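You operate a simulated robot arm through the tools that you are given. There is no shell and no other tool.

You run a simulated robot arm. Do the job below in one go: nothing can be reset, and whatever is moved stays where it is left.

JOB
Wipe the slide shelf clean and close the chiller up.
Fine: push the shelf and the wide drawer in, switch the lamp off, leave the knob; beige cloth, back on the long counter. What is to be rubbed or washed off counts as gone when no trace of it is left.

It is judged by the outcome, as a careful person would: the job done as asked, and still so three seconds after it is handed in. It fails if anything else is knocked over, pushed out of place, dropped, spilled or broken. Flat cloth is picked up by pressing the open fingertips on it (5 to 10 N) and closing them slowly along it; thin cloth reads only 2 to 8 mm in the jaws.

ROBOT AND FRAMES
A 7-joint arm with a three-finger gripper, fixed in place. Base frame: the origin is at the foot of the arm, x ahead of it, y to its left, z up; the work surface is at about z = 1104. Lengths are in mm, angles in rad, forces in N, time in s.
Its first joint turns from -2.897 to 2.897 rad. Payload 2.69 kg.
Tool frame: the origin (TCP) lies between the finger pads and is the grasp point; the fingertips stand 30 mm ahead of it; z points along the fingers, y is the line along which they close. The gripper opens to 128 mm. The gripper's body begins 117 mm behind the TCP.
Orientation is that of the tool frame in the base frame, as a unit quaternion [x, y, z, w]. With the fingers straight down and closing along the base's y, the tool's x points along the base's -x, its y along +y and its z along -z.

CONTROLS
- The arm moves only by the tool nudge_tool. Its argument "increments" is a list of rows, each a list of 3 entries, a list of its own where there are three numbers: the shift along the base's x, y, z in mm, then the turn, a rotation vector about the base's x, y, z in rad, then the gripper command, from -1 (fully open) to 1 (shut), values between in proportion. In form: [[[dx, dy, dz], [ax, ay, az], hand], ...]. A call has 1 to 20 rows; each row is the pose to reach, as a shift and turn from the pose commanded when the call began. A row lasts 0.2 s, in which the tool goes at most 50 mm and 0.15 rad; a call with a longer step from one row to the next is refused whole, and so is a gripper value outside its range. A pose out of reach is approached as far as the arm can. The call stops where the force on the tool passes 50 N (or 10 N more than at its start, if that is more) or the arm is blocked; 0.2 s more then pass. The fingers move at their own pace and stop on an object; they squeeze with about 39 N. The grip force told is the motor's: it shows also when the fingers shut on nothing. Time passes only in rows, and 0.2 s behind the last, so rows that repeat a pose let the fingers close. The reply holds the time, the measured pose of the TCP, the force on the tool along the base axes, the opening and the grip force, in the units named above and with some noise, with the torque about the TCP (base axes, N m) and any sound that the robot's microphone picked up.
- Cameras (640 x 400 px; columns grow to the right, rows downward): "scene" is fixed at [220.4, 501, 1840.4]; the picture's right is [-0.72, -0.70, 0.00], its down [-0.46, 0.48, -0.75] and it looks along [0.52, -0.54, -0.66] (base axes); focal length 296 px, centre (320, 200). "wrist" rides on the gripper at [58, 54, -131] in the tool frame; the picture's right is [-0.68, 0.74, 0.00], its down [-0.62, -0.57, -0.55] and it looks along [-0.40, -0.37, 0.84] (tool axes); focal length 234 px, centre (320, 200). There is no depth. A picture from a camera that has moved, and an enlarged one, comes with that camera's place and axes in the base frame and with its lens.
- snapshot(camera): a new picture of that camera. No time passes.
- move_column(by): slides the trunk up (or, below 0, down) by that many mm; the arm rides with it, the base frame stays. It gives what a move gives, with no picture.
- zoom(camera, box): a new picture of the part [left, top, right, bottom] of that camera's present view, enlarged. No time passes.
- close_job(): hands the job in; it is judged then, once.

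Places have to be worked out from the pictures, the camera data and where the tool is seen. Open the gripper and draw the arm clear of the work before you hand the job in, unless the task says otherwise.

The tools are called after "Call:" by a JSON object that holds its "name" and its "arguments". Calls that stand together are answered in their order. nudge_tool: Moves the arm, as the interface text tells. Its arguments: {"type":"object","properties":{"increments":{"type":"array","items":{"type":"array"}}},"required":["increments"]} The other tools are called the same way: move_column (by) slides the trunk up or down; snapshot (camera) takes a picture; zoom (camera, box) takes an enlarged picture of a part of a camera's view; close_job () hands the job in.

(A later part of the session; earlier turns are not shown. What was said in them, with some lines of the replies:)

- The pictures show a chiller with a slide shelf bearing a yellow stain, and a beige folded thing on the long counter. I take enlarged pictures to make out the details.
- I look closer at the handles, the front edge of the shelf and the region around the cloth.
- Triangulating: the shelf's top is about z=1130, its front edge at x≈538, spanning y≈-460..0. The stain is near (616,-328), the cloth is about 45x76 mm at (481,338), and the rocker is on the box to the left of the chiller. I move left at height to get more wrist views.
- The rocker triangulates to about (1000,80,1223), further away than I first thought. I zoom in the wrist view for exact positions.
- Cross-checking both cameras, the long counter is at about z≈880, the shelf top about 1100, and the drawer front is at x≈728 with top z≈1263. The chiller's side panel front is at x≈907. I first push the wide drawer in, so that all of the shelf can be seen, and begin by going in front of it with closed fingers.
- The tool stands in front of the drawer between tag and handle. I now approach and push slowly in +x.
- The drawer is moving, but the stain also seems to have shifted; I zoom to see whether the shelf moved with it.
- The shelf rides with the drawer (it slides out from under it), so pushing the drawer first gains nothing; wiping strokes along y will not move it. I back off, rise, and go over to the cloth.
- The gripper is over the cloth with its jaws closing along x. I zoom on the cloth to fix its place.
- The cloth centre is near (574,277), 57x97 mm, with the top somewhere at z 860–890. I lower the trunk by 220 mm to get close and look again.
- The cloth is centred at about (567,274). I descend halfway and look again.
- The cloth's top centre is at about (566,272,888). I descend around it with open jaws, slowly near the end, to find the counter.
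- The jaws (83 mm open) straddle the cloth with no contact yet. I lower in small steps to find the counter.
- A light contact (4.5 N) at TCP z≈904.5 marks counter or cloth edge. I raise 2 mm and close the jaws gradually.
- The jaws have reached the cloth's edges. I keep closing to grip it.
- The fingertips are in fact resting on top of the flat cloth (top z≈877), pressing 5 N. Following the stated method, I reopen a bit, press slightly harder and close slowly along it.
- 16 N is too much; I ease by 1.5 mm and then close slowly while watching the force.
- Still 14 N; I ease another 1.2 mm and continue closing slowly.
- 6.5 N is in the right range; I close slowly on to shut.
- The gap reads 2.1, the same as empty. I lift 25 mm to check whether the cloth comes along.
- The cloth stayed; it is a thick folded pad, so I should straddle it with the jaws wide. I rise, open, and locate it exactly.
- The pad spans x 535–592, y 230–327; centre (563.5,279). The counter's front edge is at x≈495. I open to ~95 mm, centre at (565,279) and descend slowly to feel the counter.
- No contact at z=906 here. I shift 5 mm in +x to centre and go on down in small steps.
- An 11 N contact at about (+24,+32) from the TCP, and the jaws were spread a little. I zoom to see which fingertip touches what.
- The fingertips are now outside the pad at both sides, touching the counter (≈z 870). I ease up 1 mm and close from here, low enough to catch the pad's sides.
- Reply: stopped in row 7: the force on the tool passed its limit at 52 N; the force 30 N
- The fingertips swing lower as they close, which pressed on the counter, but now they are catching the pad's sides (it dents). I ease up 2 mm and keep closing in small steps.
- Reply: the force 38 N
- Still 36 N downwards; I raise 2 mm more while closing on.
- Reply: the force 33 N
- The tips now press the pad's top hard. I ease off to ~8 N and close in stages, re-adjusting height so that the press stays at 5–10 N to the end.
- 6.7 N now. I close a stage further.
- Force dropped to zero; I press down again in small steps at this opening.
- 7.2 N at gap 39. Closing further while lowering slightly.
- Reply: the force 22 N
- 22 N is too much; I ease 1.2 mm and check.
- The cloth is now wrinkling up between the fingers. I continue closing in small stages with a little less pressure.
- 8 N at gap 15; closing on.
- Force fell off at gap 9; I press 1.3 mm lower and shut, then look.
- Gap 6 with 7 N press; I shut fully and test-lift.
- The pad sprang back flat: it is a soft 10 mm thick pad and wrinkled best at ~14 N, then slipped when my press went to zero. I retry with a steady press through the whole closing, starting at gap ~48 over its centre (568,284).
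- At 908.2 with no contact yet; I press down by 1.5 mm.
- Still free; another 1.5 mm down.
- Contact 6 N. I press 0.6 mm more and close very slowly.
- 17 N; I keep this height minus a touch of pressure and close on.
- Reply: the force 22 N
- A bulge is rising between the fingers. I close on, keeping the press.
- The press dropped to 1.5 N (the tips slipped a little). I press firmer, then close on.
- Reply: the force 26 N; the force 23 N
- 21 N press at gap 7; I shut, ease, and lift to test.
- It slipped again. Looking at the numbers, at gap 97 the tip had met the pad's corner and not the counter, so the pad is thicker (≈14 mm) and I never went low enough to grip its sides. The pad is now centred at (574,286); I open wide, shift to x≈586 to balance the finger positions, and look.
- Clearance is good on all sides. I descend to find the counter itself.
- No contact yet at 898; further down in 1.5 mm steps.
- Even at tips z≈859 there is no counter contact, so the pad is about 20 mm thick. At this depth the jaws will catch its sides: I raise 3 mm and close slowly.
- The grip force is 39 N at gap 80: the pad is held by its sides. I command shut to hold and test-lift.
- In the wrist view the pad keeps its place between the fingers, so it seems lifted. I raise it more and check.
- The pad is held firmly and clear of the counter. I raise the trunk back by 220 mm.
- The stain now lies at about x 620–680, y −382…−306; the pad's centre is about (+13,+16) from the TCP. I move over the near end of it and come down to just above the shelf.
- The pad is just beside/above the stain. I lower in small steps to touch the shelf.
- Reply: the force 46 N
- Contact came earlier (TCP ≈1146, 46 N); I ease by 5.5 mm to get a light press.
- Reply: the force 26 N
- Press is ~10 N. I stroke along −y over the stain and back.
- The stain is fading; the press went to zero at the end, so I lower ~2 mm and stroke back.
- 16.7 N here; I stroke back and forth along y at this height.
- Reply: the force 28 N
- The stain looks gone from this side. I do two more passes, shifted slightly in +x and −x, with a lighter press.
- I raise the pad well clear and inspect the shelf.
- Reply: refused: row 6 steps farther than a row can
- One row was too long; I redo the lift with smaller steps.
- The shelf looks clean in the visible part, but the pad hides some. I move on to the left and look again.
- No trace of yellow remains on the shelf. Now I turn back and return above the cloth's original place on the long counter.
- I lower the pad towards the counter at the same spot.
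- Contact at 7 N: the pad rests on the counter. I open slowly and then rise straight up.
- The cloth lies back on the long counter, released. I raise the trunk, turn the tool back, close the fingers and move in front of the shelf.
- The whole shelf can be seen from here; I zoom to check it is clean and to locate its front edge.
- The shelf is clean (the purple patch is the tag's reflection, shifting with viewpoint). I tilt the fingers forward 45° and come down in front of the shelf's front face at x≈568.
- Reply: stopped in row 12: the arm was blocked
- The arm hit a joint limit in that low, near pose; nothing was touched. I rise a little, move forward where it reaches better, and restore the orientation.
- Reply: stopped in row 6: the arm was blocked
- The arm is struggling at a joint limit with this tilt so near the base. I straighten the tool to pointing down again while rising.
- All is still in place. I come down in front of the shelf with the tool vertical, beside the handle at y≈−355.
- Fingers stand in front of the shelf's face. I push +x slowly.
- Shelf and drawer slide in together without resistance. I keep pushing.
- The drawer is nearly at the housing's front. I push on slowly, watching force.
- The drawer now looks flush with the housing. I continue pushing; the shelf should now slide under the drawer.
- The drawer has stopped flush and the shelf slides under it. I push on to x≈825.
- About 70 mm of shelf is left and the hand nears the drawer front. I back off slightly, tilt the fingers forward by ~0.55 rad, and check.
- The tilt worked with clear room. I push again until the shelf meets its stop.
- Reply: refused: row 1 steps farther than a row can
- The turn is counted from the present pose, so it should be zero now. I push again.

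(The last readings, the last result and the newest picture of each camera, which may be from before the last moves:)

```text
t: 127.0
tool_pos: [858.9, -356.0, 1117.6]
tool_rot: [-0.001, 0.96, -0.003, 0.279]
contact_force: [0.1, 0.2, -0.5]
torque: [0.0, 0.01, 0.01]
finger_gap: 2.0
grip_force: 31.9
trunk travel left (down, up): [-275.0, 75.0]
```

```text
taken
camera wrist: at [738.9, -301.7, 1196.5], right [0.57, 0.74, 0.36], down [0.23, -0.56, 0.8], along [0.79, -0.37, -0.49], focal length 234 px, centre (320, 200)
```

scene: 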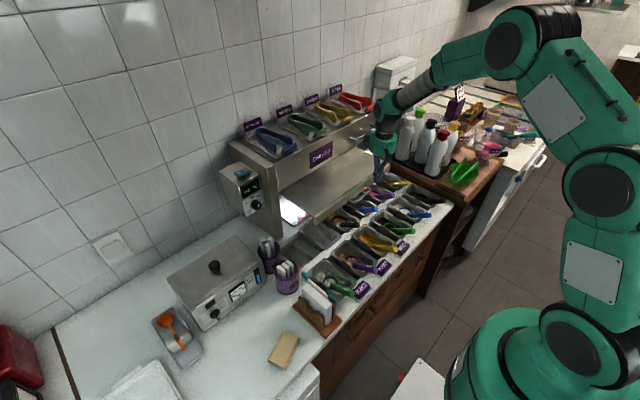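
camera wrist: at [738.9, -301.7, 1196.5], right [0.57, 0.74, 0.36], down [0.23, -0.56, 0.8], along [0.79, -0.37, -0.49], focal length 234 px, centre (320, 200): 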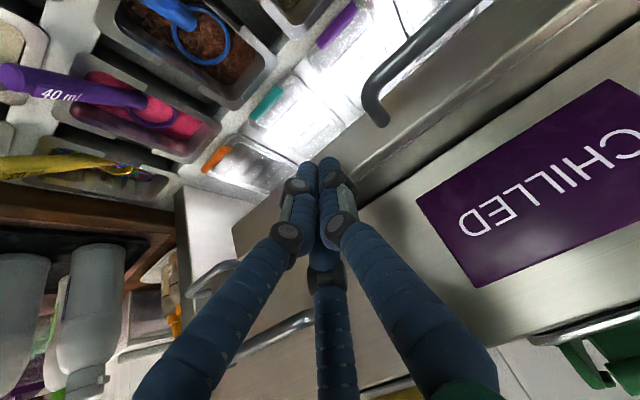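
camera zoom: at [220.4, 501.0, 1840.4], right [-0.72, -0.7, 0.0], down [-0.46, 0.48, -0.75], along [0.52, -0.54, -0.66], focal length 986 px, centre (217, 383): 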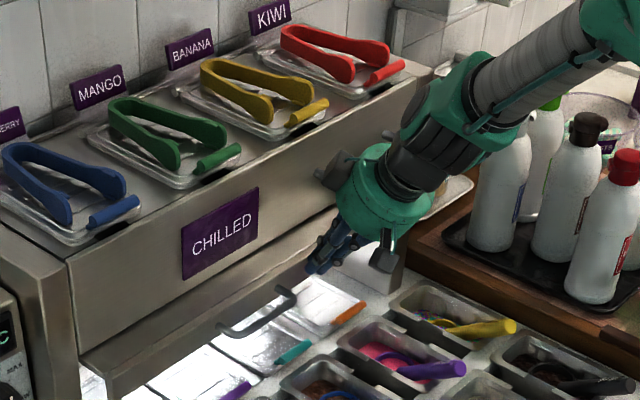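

About 35 mm of travel remains. To keep the hand away from the drawer's handle I tilt a bit more before the last push.

Call:
{"name": "nudge_tool", "arguments": {"increments": [[[-12, 4, -2], [0, -0.12, 0], 1], [[-14, 8, -4], [0, -0.25, 0], 1], [[-14, 8, -4], [0, -0.25, 0], 1], [[-6, 8, -4], [0, -0.25, 0], 1], [[0, 8, -4], [0, -0.25, 0], 1], [[6, 8, -4], [0, -0.25, 0], 1], [[12, 8, -4], [0, -0.25, 0], 1], [[18, 8, -4], [0, -0.25, 0], 1], [[24, 8, -4], [0, -0.25, 0], 1]]}}

Call:
{"name": "zoom", "arguments": {"camera": "scene", "box": [255, 85, 447, 205]}}

Call:
{"name": "snapshot", "arguments": {"camera": "wrist"}}

```text
t: 129.1
tool_pos: [881.0, -348.7, 1113.5]
tool_rot: [-0.001, 0.918, -0.004, 0.396]
contact_force: [0.6, -1.1, 0.7]
torque: [-0.04, 0.08, 0.0]
finger_gap: 2.1
grip_force: 31.2
trunk travel left (down, up): [-275.0, 75.0]
```

```text
3.33 times, centred on (351, 145) of scene
camera zoom: at [220.4, 501.0, 1840.4], right [-0.72, -0.7, 0.0], down [-0.46, 0.48, -0.75], along [0.52, -0.54, -0.66], focal length 986 px, centre (217, 383)
```

zoom: 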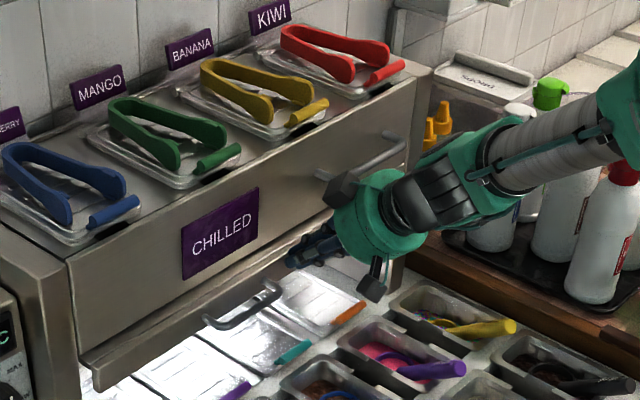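

```text
taken
camera wrist: at [746.9, -294.2, 1160.7], right [0.47, 0.74, 0.49], down [0.02, -0.56, 0.83], along [0.89, -0.37, -0.28], focal length 234 px, centre (320, 200)
```

wrist: 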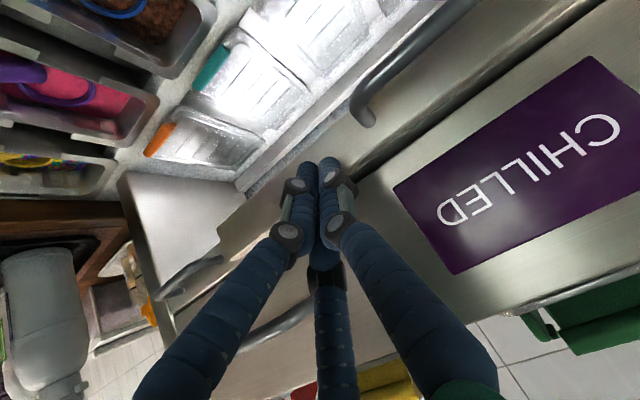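

The shelf is nearly flush. I push on in small steps until resistance.

Call:
{"name": "nudge_tool", "arguments": {"increments": [[[4, 0, 0], [0, 0, 0], 1], [[8, 0, 0], [0, 0, 0], 1], [[12, 0, 0], [0, 0, 0], 1], [[15, 0, 0], [0, 0, 0], 1]]}}

Call:
{"name": "zoom", "arguments": {"camera": "scene", "box": [255, 85, 447, 205]}}

Call:
{"name": "zoom", "arguments": {"camera": "scene", "box": [230, 130, 358, 210]}}

```text
t: 130.1
tool_pos: [896.8, -349.5, 1113.6]
tool_rot: [-0.002, 0.918, -0.003, 0.396]
contact_force: [-1.7, -0.8, -0.3]
torque: [-0.02, -0.03, -0.01]
finger_gap: 2.1
grip_force: 31.4
trunk travel left (down, up): [-275.0, 75.0]
```

```text
3.33 times, centred on (351, 145) of scene
camera zoom: at [220.4, 501.0, 1840.4], right [-0.72, -0.7, 0.0], down [-0.46, 0.48, -0.75], along [0.52, -0.54, -0.66], focal length 986 px, centre (217, 383)
```

zoom: 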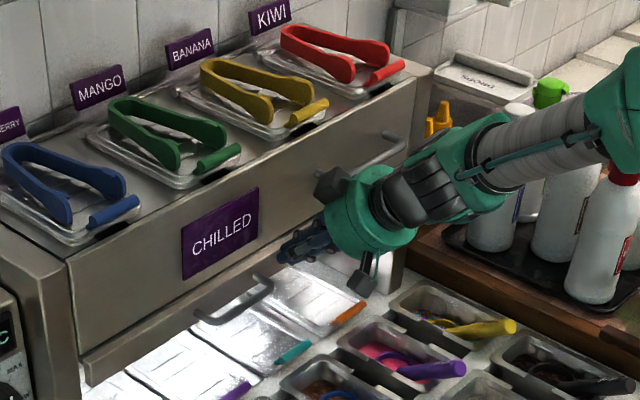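

```text
5.00 times, centred on (294, 170) of scene
camera zoom: at [220.4, 501.0, 1840.4], right [-0.72, -0.7, 0.0], down [-0.46, 0.48, -0.75], along [0.52, -0.54, -0.66], focal length 1480 px, centre (450, 350)
```

zoom: 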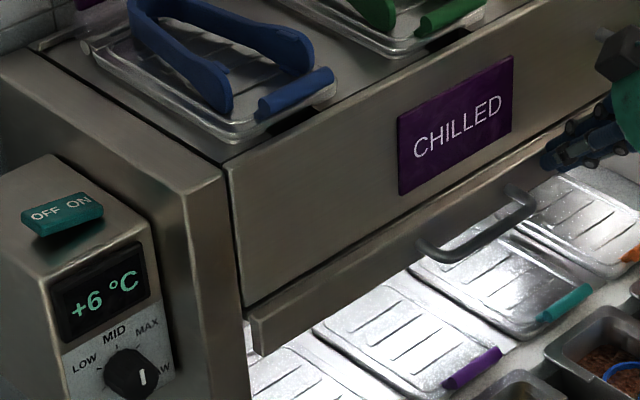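

A few millimetres remain. I keep pushing in 3 mm steps.

Call:
{"name": "nudge_tool", "arguments": {"increments": [[[3, 0, 0], [0, 0, 0], 1], [[6, 0, 0], [0, 0, 0], 1], [[9, 0, 0], [0, 0, 0], 1], [[12, 0, 0], [0, 0, 0], 1]]}}

Call:
{"name": "zoom", "arguments": {"camera": "scene", "box": [230, 130, 358, 210]}}

Call:
{"name": "zoom", "arguments": {"camera": "scene", "box": [280, 100, 440, 200]}}

```text
t: 131.1
tool_pos: [907.8, -349.2, 1113.7]
tool_rot: [-0.001, 0.918, -0.004, 0.395]
contact_force: [0.2, -0.4, 1.0]
torque: [0.01, 0.02, -0.02]
finger_gap: 2.3
grip_force: 32.1
trunk travel left (down, up): [-275.0, 75.0]
```

```text
5.00 times, centred on (294, 170) of scene
camera zoom: at [220.4, 501.0, 1840.4], right [-0.72, -0.7, 0.0], down [-0.46, 0.48, -0.75], along [0.52, -0.54, -0.66], focal length 1480 px, centre (450, 350)
```

zoom: 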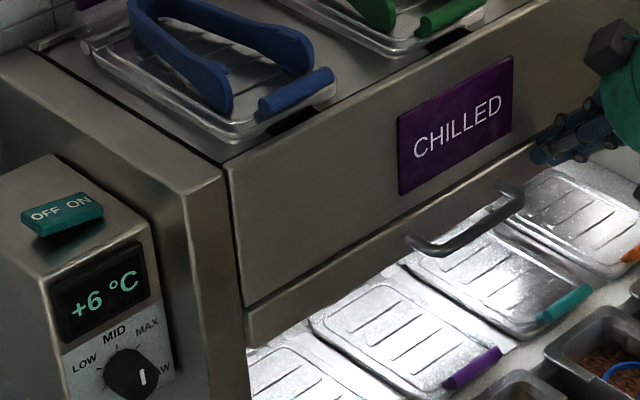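

```text
4.00 times, centred on (360, 150) of scene
camera zoom: at [220.4, 501.0, 1840.4], right [-0.72, -0.7, 0.0], down [-0.46, 0.48, -0.75], along [0.52, -0.54, -0.66], focal length 1184 px, centre (160, 400)
```

zoom: 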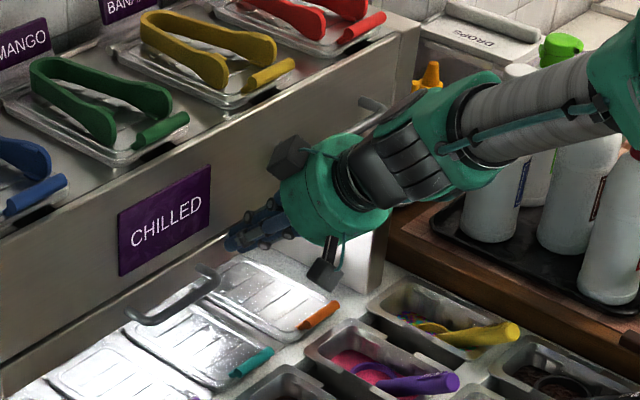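

The shelf front is now flush with the drawer. I push slightly more to feel the stop.

Call:
{"name": "nudge_tool", "arguments": {"increments": [[[2, 0, 0], [0, 0, 0], 1], [[4, 0, 0], [0, 0, 0], 1], [[6, 0, 0], [0, 0, 0], 1]]}}

Call:
{"name": "zoom", "arguments": {"camera": "scene", "box": [230, 130, 358, 210]}}

```text
t: 131.9
tool_pos: [911.0, -350.9, 1111.1]
tool_rot: [0.001, 0.919, -0.005, 0.395]
contact_force: [-19.1, 2.0, 7.3]
torque: [-0.19, -0.1, -0.16]
finger_gap: 2.4
grip_force: 31.2
trunk travel left (down, up): [-275.0, 75.0]
stopped in row 3: the force on the tool passed its limit at 54 N (the readings are from after the stop); the commanded pose is now the measured one
```

```text
5.00 times, centred on (294, 170) of scene
camera zoom: at [220.4, 501.0, 1840.4], right [-0.72, -0.7, 0.0], down [-0.46, 0.48, -0.75], along [0.52, -0.54, -0.66], focal length 1480 px, centre (450, 350)
```

zoom: 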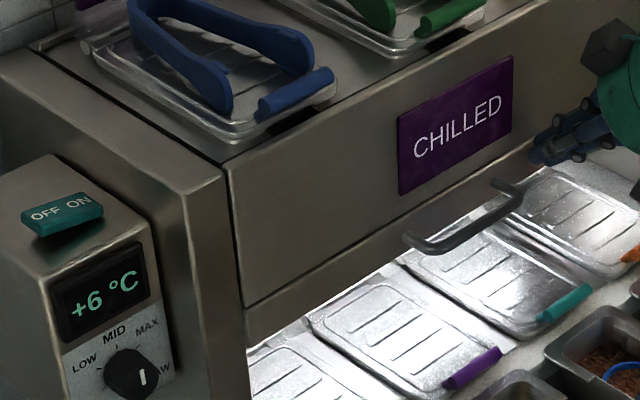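

The stop was felt (54 N): the shelf is home. I back off and then press the drawer's own front once, between tag and handle, to be sure it is fully in.

Call:
{"name": "nudge_tool", "arguments": {"increments": [[[-15, 0, 0], [0, 0, 0], 1], [[-40, 0, 0], [0, 0, 0], 1], [[-60, 4, 10], [0, 0, 0], 1], [[-60, 8, 50], [0, 0, 0], 1], [[-60, 10, 75], [0, 0, 0], 1], [[-60, 10, 75], [0, 0, 0], 1]]}}

Call:
{"name": "snapshot", "arguments": {"camera": "wrist"}}

Call:
{"name": "zoom", "arguments": {"camera": "scene", "box": [255, 85, 447, 205]}}

```text
t: 133.3
tool_pos: [850.7, -338.1, 1185.0]
tool_rot: [0.0, 0.919, -0.003, 0.394]
contact_force: [0.0, 0.5, 0.5]
torque: [0.01, 0.0, 0.01]
finger_gap: 1.8
grip_force: 31.5
trunk travel left (down, up): [-275.0, 75.0]
```

```text
taken
camera wrist: at [716.4, -283.7, 1233.1], right [0.47, 0.74, 0.48], down [0.03, -0.56, 0.83], along [0.88, -0.37, -0.28], focal length 234 px, centre (320, 200)
```

wrist: 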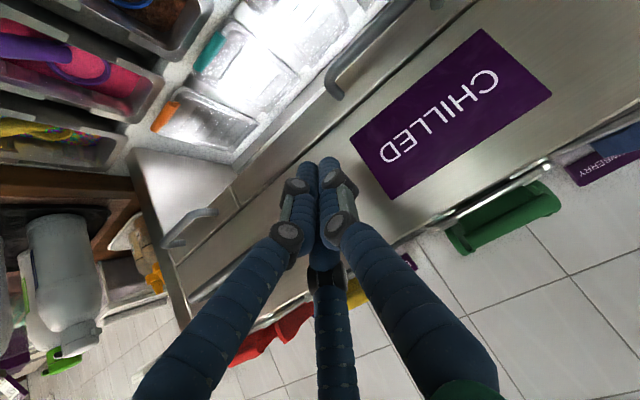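

```text
3.33 times, centred on (351, 145) of scene
camera zoom: at [220.4, 501.0, 1840.4], right [-0.72, -0.7, 0.0], down [-0.46, 0.48, -0.75], along [0.52, -0.54, -0.66], focal length 986 px, centre (217, 383)
```

zoom: 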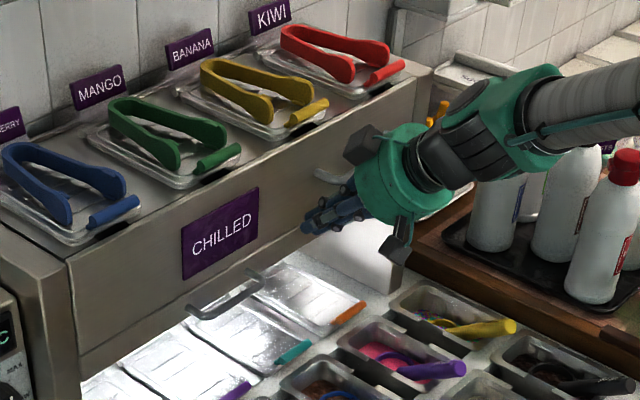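

Call:
{"name": "nudge_tool", "arguments": {"increments": [[[15, 0, 0], [0, 0, 0], 1], [[30, 0, 0], [0, 0, 0], 1], [[42, 0, 0], [0, 0, 0], 1], [[48, 0, 0], [0, 0, 0], 1], [[52, 0, 0], [0, 0, 0], 1], [[56, 0, 0], [0, 0, 0], 1], [[60, 0, 0], [0, 0, 0], 1], [[63, 0, 0], [0, 0, 0], 1], [[66, 0, 0], [0, 0, 0], 1]]}}

Call:
{"name": "zoom", "arguments": {"camera": "scene", "box": [255, 85, 447, 205]}}

```text
t: 135.1
tool_pos: [910.7, -340.0, 1184.5]
tool_rot: [0.001, 0.92, -0.003, 0.393]
contact_force: [-36.0, 2.5, 13.5]
torque: [-0.24, -0.23, -0.09]
finger_gap: 2.1
grip_force: 31.3
trunk travel left (down, up): [-275.0, 75.0]
stopped in row 9: the force on the tool passed its limit at 55 N (the readings are from after the stop); the commanded pose is now the measured one
```

```text
3.33 times, centred on (351, 145) of scene
camera zoom: at [220.4, 501.0, 1840.4], right [-0.72, -0.7, 0.0], down [-0.46, 0.48, -0.75], along [0.52, -0.54, -0.66], focal length 986 px, centre (217, 383)
```

zoom: 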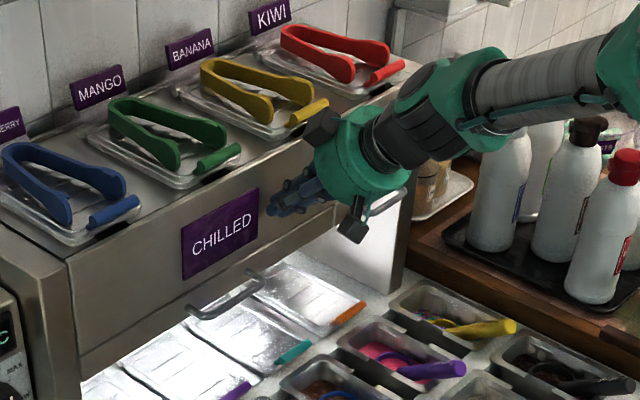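

Both drawer and shelf are home at their stops. I back off, rise, and move left towards the control box, staying in front of the chiller.

Call:
{"name": "nudge_tool", "arguments": {"increments": [[[-20, 0, 0], [0, 0, 0], 1], [[-60, 0, 5], [0, 0, 0], 1], [[-90, 0, 40], [0, 0, 0], 1], [[-100, 10, 85], [0, 0, 0], 1], [[-105, 30, 125], [0, 0, 0], 1], [[-105, 65, 155], [0, 0, 0], 1], [[-105, 110, 160], [0, 0, 0], 1], [[-105, 155, 160], [0, 0, 0], 1], [[-105, 200, 160], [0, 0, 0], 1], [[-105, 245, 160], [0, 0, 0], 1], [[-105, 290, 160], [0, 0, 0], 1], [[-105, 335, 160], [0, 0, 0], 1], [[-105, 380, 160], [0, 0, 0], 1], [[-105, 410, 160], [0, 0, 0], 1], [[-105, 410, 160], [0, 0, 0], 1]]}}

Call:
{"name": "snapshot", "arguments": {"camera": "wrist"}}

Call:
{"name": "snapshot", "arguments": {"camera": "scene"}}

```text
t: 138.3
tool_pos: [810.7, 71.2, 1342.9]
tool_rot: [-0.001, 0.92, -0.002, 0.392]
contact_force: [0.0, 0.0, -0.1]
torque: [0.0, 0.01, -0.02]
finger_gap: 2.3
grip_force: 31.5
trunk travel left (down, up): [-275.0, 75.0]
```

```text
taken
camera wrist: at [675.6, 125.4, 1391.4], right [0.47, 0.74, 0.48], down [0.03, -0.56, 0.83], along [0.88, -0.38, -0.29], focal length 234 px, centre (320, 200)
```

wrist: 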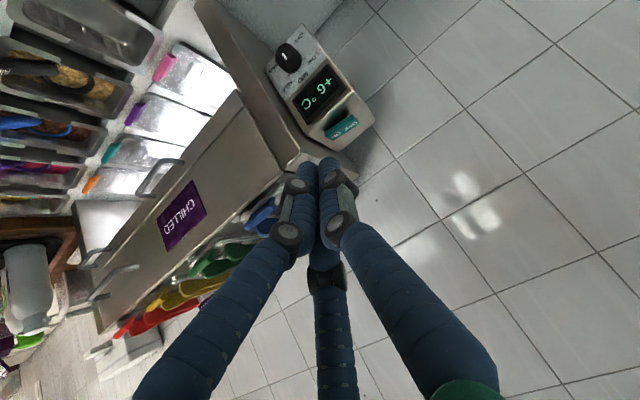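

```text
taken
```

scene: 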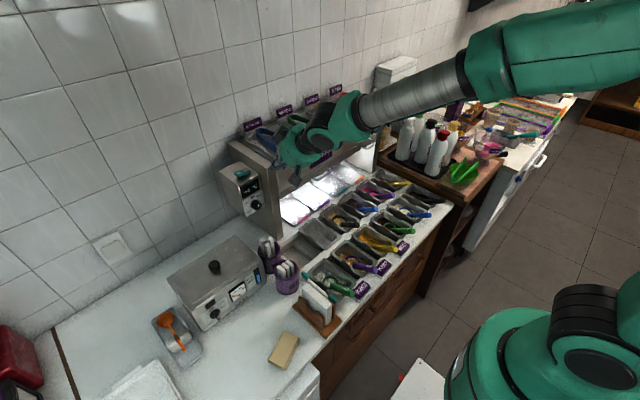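

The rocker is clearly in view; I zoom for its place and state.

Call:
{"name": "zoom", "arguments": {"camera": "wrist", "box": [256, 40, 416, 140]}}

Call:
{"name": "zoom", "arguments": {"camera": "scene", "box": [210, 140, 306, 200]}}

```text
4.00 times, centred on (336, 90) of wrist
camera zoom: at [675.6, 125.4, 1391.4], right [0.47, 0.74, 0.48], down [0.03, -0.56, 0.83], along [0.88, -0.38, -0.29], focal length 937 px, centre (256, 640)
```

zoom: 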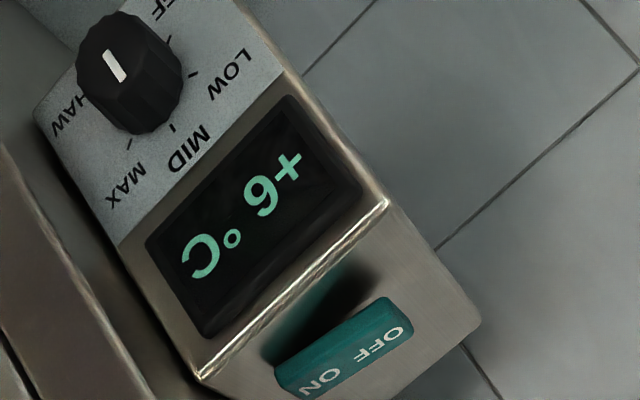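

```text
6.67 times, centred on (258, 170) of scene
camera zoom: at [220.4, 501.0, 1840.4], right [-0.72, -0.7, 0.0], down [-0.46, 0.48, -0.75], along [0.52, -0.54, -0.66], focal length 1973 px, centre (733, 400)
```

zoom: 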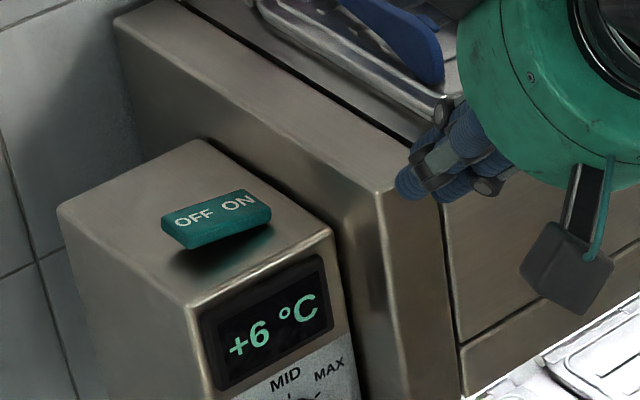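

The rocker's OFF half is at about (1020,87,1214), toward +y. I move above it, keeping high, and look again.

Call:
{"name": "nudge_tool", "arguments": {"increments": [[[35, 8, 0], [0, 0, 0], 1], [[75, 16, 0], [0, 0, 0], 1], [[115, 24, 0], [0, 0, 0], 1], [[145, 25, -10], [0, 0, 0], 1], [[165, 25, -25], [0, 0, 0], 1], [[180, 25, -40], [0, 0, 0], 1], [[180, 25, -40], [0, 0, 0], 1]]}}

Call:
{"name": "snapshot", "arguments": {"camera": "wrist"}}

Call:
{"name": "zoom", "arguments": {"camera": "scene", "box": [210, 130, 306, 190]}}

```text
t: 139.9
tool_pos: [991.0, 96.1, 1301.4]
tool_rot: [0.0, 0.92, -0.003, 0.393]
contact_force: [-0.2, -0.5, -0.5]
torque: [0.0, 0.0, 0.01]
finger_gap: 1.8
grip_force: 31.2
trunk travel left (down, up): [-275.0, 75.0]
```

```text
taken
camera wrist: at [855.7, 150.0, 1349.6], right [0.47, 0.74, 0.48], down [0.03, -0.56, 0.83], along [0.88, -0.38, -0.29], focal length 234 px, centre (320, 200)
```

wrist: 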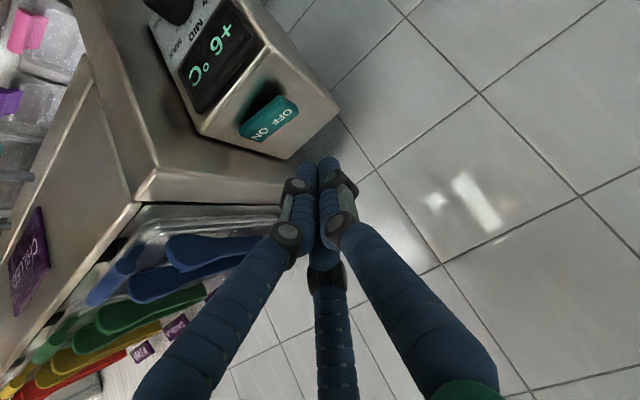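

```text
6.67 times, centred on (258, 160) of scene
camera zoom: at [220.4, 501.0, 1840.4], right [-0.72, -0.7, 0.0], down [-0.46, 0.48, -0.75], along [0.52, -0.54, -0.66], focal length 1973 px, centre (733, 467)
```

zoom: 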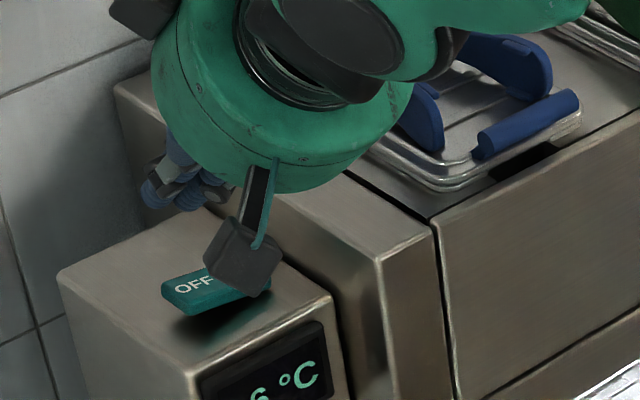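

The OFF half is confirmed at about (1016,90–97,1213). I lower the fingertips onto its outer end slowly.

Call:
{"name": "nudge_tool", "arguments": {"increments": [[[8, 1, -10], [0, 0, 0], 1], [[8, 1, -25], [0, 0, 0], 1], [[8, 1, -38], [0, 0, 0], 1], [[8, 1, -46], [0, 0, 0], 1], [[8, 1, -50], [0, 0, 0], 1]]}}

Call:
{"name": "zoom", "arguments": {"camera": "wrist", "box": [208, 60, 400, 180]}}

Call:
{"name": "zoom", "arguments": {"camera": "scene", "box": [210, 140, 306, 200]}}

```text
t: 141.1
tool_pos: [997.9, 95.8, 1252.5]
tool_rot: [0.001, 0.92, -0.004, 0.392]
contact_force: [0.0, -0.1, 0.5]
torque: [-0.05, 0.02, -0.02]
finger_gap: 2.2
grip_force: 31.4
trunk travel left (down, up): [-275.0, 75.0]
```

```text
3.33 times, centred on (304, 120) of wrist
camera zoom: at [862.5, 151.0, 1301.1], right [0.47, 0.74, 0.48], down [0.03, -0.56, 0.83], along [0.88, -0.38, -0.29], focal length 781 px, centre (373, 467)
```

zoom: 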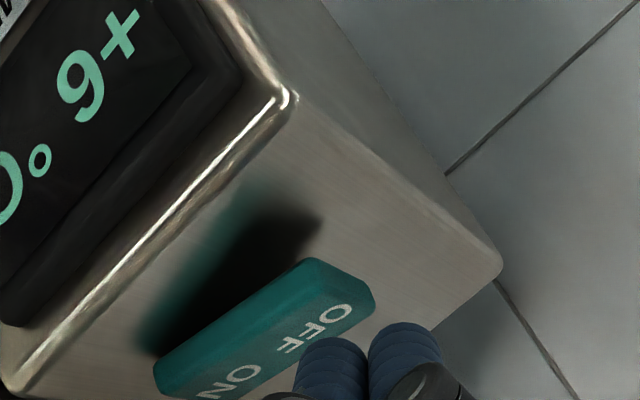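

```text
6.67 times, centred on (258, 170) of scene
camera zoom: at [220.4, 501.0, 1840.4], right [-0.72, -0.7, 0.0], down [-0.46, 0.48, -0.75], along [0.52, -0.54, -0.66], focal length 1973 px, centre (733, 400)
```

zoom: 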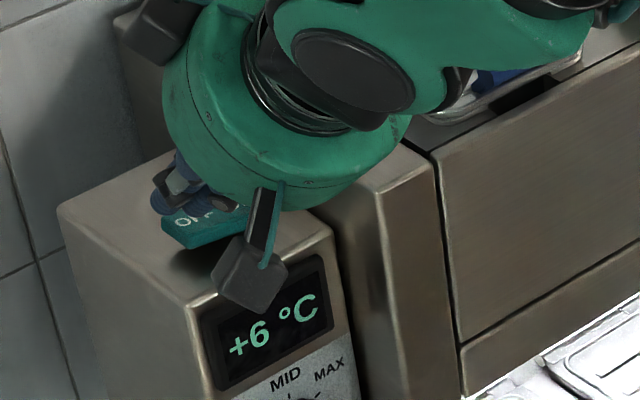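

The bundle sits at y≈96, one fingertip slightly past the rocker's end. I shift 6 mm toward −y and press down in small steps.

Call:
{"name": "nudge_tool", "arguments": {"increments": [[[0, -6, 0], [0, 0, 0], 1], [[0, -6, -3], [0, 0, 0], 1], [[0, -6, -6], [0, 0, 0], 1], [[0, -6, -9], [0, 0, 0], 1], [[0, -6, -12], [0, 0, 0], 1], [[0, -6, -14], [0, 0, 0], 1]]}}

Call:
{"name": "zoom", "arguments": {"camera": "scene", "box": [210, 140, 306, 200]}}

Call:
{"name": "zoom", "arguments": {"camera": "wrist", "box": [208, 60, 400, 180]}}

```text
t: 142.5
tool_pos: [997.2, 90.6, 1240.2]
tool_rot: [0.0, 0.92, -0.003, 0.392]
contact_force: [-1.9, -0.3, 3.5]
torque: [-0.02, 0.03, 0.02]
finger_gap: 1.9
grip_force: 30.9
trunk travel left (down, up): [-275.0, 75.0]
```

```text
6.67 times, centred on (258, 170) of scene
camera zoom: at [220.4, 501.0, 1840.4], right [-0.72, -0.7, 0.0], down [-0.46, 0.48, -0.75], along [0.52, -0.54, -0.66], focal length 1973 px, centre (733, 400)
```

zoom: 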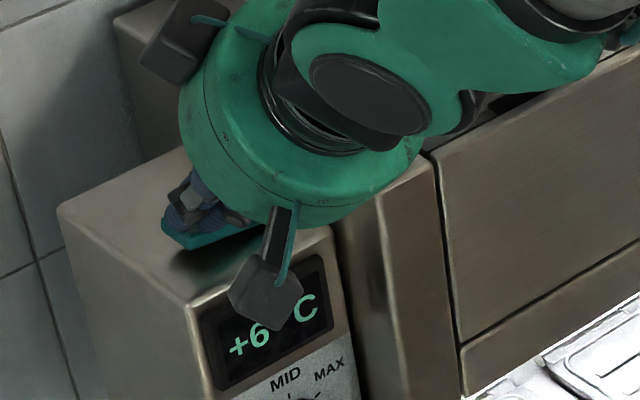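

```text
3.33 times, centred on (304, 120) of wrist
camera zoom: at [862.3, 145.1, 1287.9], right [0.47, 0.74, 0.48], down [0.03, -0.56, 0.83], along [0.88, -0.38, -0.28], focal length 781 px, centre (373, 467)
```

zoom: 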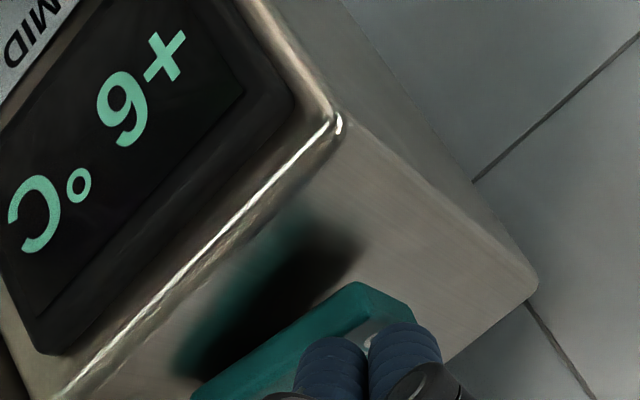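

First touch on the rocker (3.5 N). I press further.

Call:
{"name": "nudge_tool", "arguments": {"increments": [[[0, 0, -2], [0, 0, 0], 1], [[0, 0, -4], [0, 0, 0], 1], [[0, 0, -6], [0, 0, 0], 1]]}}

Call:
{"name": "zoom", "arguments": {"camera": "scene", "box": [210, 140, 306, 200]}}

Call:
{"name": "zoom", "arguments": {"camera": "wrist", "box": [208, 60, 400, 180]}}

```text
t: 143.3
tool_pos: [996.1, 91.4, 1235.7]
tool_rot: [-0.001, 0.919, -0.002, 0.393]
contact_force: [-8.2, 0.2, 18.2]
torque: [-0.31, 0.0, -0.05]
finger_gap: 2.2
grip_force: 31.6
trunk travel left (down, up): [-275.0, 75.0]
heard: click
```

```text
6.67 times, centred on (258, 170) of scene
camera zoom: at [220.4, 501.0, 1840.4], right [-0.72, -0.7, 0.0], down [-0.46, 0.48, -0.75], along [0.52, -0.54, -0.66], focal length 1973 px, centre (733, 400)
```

zoom: 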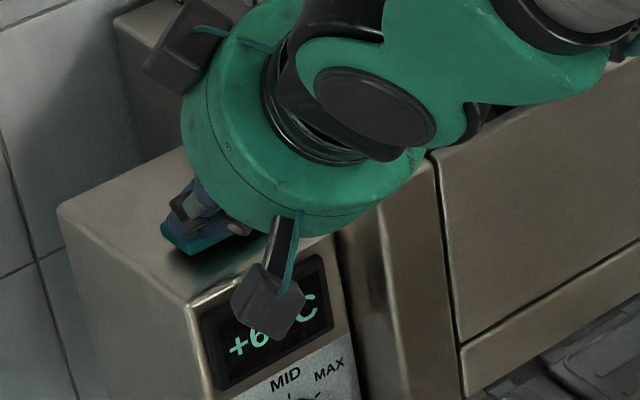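

```text
3.33 times, centred on (304, 120) of wrist
camera zoom: at [860.9, 145.7, 1283.8], right [0.47, 0.74, 0.49], down [0.03, -0.56, 0.83], along [0.88, -0.37, -0.28], focal length 781 px, centre (373, 467)
```

zoom: 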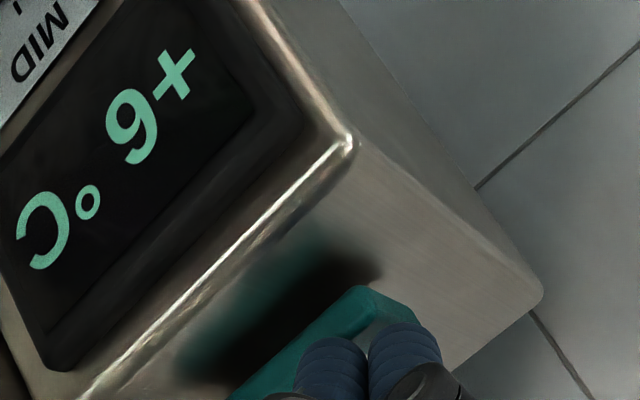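

A click was heard and the light under the drawer is out. I lift straight up and withdraw.

Call:
{"name": "nudge_tool", "arguments": {"increments": [[[0, 0, 12], [0, 0, 0], 1], [[0, 0, 40], [0, 0, 0], 1], [[-5, 0, 80], [0, 0, 0], 1], [[-35, 0, 110], [0, 0, 0], 1], [[-80, 0, 125], [0, 0, 0], 1], [[-125, 0, 130], [0, 0, 0], 0], [[-170, 0, 140], [0, 0, 0], -1], [[-215, 0, 150], [0, 0, 0], -1], [[-260, 0, 160], [0, 0, 0], -1], [[-300, -20, 170], [0, 0, 0], -1], [[-330, -50, 180], [0, 0, 0], -1], [[-350, -90, 180], [0, 0, 0], -1], [[-370, -130, 180], [0, 0, 0], -1]]}}

Call:
{"name": "snapshot", "arguments": {"camera": "scene"}}

Call:
{"name": "snapshot", "arguments": {"camera": "wrist"}}

```text
t: 146.1
tool_pos: [628.5, -41.6, 1415.1]
tool_rot: [0.001, 0.92, -0.003, 0.392]
contact_force: [-0.1, 0.7, 0.2]
torque: [-0.02, -0.03, 0.02]
finger_gap: 128.2
grip_force: 0.0
trunk travel left (down, up): [-275.0, 75.0]
```

```text
taken
```

scene: 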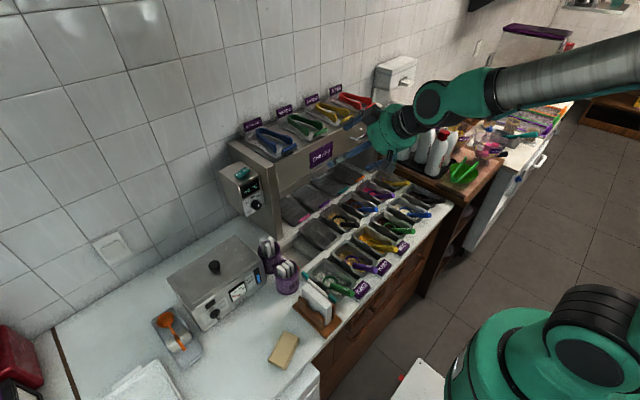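

```text
taken
camera wrist: at [493.2, 14.6, 1462.8], right [0.47, 0.74, 0.48], down [0.03, -0.56, 0.83], along [0.88, -0.38, -0.29], focal length 234 px, centre (320, 200)
```

wrist: 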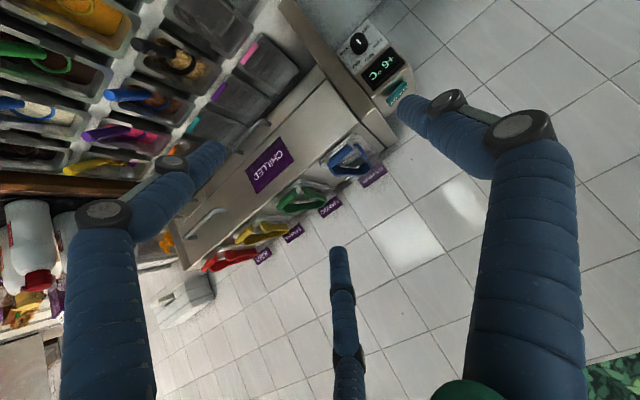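

The lamp is out and everything looks in place. I straighten the tool, draw the arm back further, and verify details.

Call:
{"name": "nudge_tool", "arguments": {"increments": [[[-10, -20, 20], [0, 0.14, 0], -1], [[-25, -50, 45], [0, 0.28, 0], -1], [[-40, -85, 70], [0, 0.42, 0], -1], [[-60, -120, 90], [0, 0.56, 0], -1], [[-80, -155, 110], [0, 0.7, 0], -1], [[-100, -195, 115], [0, 0.805, 0], -1], [[-115, -240, 115], [0, 0.805, 0], -1], [[-130, -285, 115], [0, 0.805, 0], -1], [[-140, -330, 115], [0, 0.805, 0], -1], [[-150, -375, 115], [0, 0.805, 0], -1]]}}

Call:
{"name": "snapshot", "arguments": {"camera": "scene"}}

Call:
{"name": "zoom", "arguments": {"camera": "scene", "box": [210, 140, 306, 200]}}

Call:
{"name": "zoom", "arguments": {"camera": "scene", "box": [220, 80, 412, 200]}}

Call:
{"name": "zoom", "arguments": {"camera": "scene", "box": [200, 260, 392, 380]}}

```text
t: 148.3
tool_pos: [474.8, -420.2, 1526.8]
tool_rot: [-0.001, 1.0, -0.003, 0.0]
contact_force: [0.0, -0.5, -0.7]
torque: [0.03, 0.0, 0.01]
finger_gap: 128.0
grip_force: 0.0
trunk travel left (down, up): [-275.0, 75.0]
```

```text
taken
```

scene: 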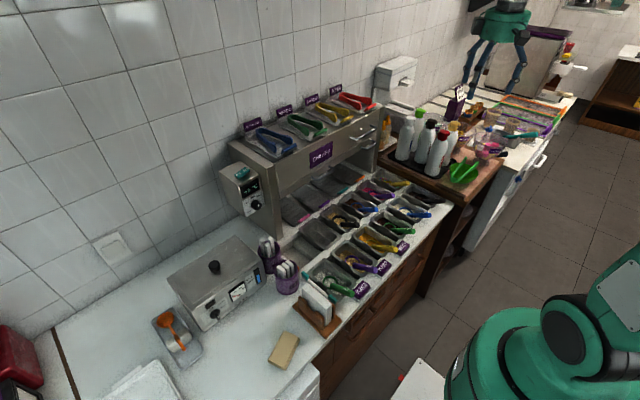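

```text
6.67 times, centred on (258, 170) of scene
camera zoom: at [220.4, 501.0, 1840.4], right [-0.72, -0.7, 0.0], down [-0.46, 0.48, -0.75], along [0.52, -0.54, -0.66], focal length 1973 px, centre (733, 400)
```

zoom: 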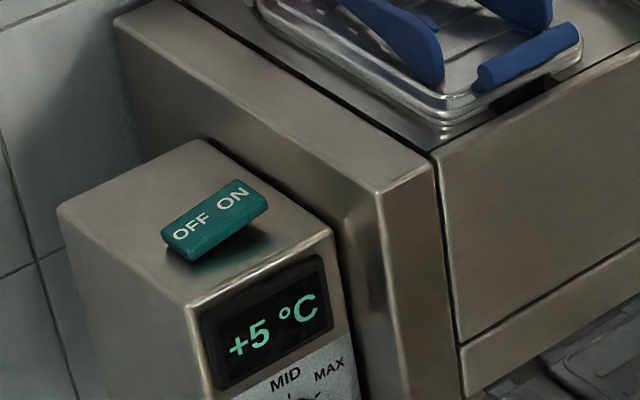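

```text
3.33 times, centred on (316, 140) of scene
camera zoom: at [220.4, 501.0, 1840.4], right [-0.72, -0.7, 0.0], down [-0.46, 0.48, -0.75], along [0.52, -0.54, -0.66], focal length 986 px, centre (333, 400)
```

zoom: 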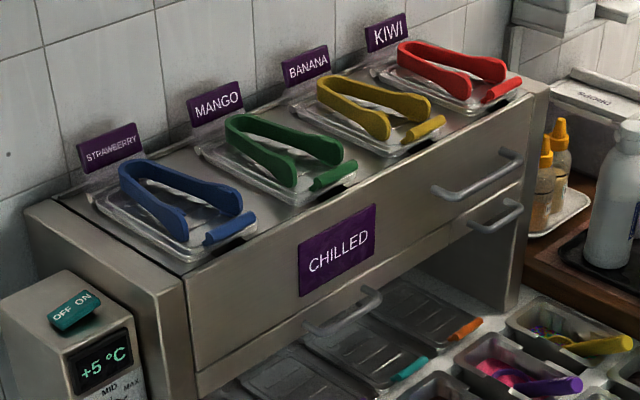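

```text
3.33 times, centred on (296, 320) of scene
camera zoom: at [220.4, 501.0, 1840.4], right [-0.72, -0.7, 0.0], down [-0.46, 0.48, -0.75], along [0.52, -0.54, -0.66], focal length 986 px, centre (400, -200)
```

zoom: 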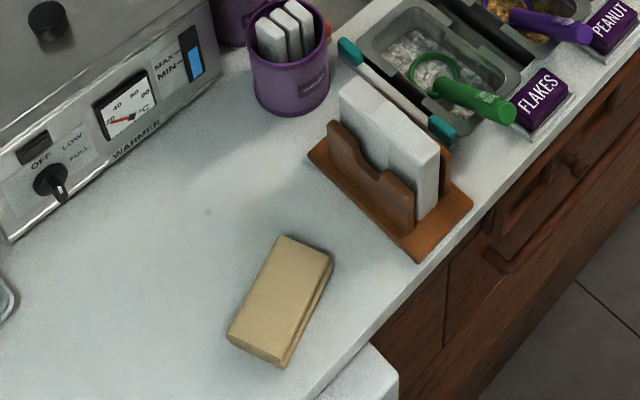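

The rocker is at OFF, the lamp is out, and the drawer and shelf are flush. The cloth lies on the long counter, the knob was not touched, and the gripper is open and clear, so I hand the job in.

Call:
{"name": "close_job", "arguments": {}}

```text
The job is handed in.
```

The slide shelf is wiped clean and the chiller is closed up; I've handed the job in.

- **Shelf:** The yellow stain is gone. I checked from both cameras before closing and saw no trace of it.
- **Shelf and wide drawer:** Both are pushed in to their stops and sit flush with the housing.
- **Lamp:** The switch is at OFF. I heard it click, and the light under the drawer went out.
- **Knob:** Not touched.
- **Beige cloth:** Back on the long counter close to its original place, turned slightly from how it lay.

Picking up the cloth took several tries, and it slid a little on the counter before I had it. I saw nothing else moved, knocked over or spilled. The gripper is open and the arm is clear.
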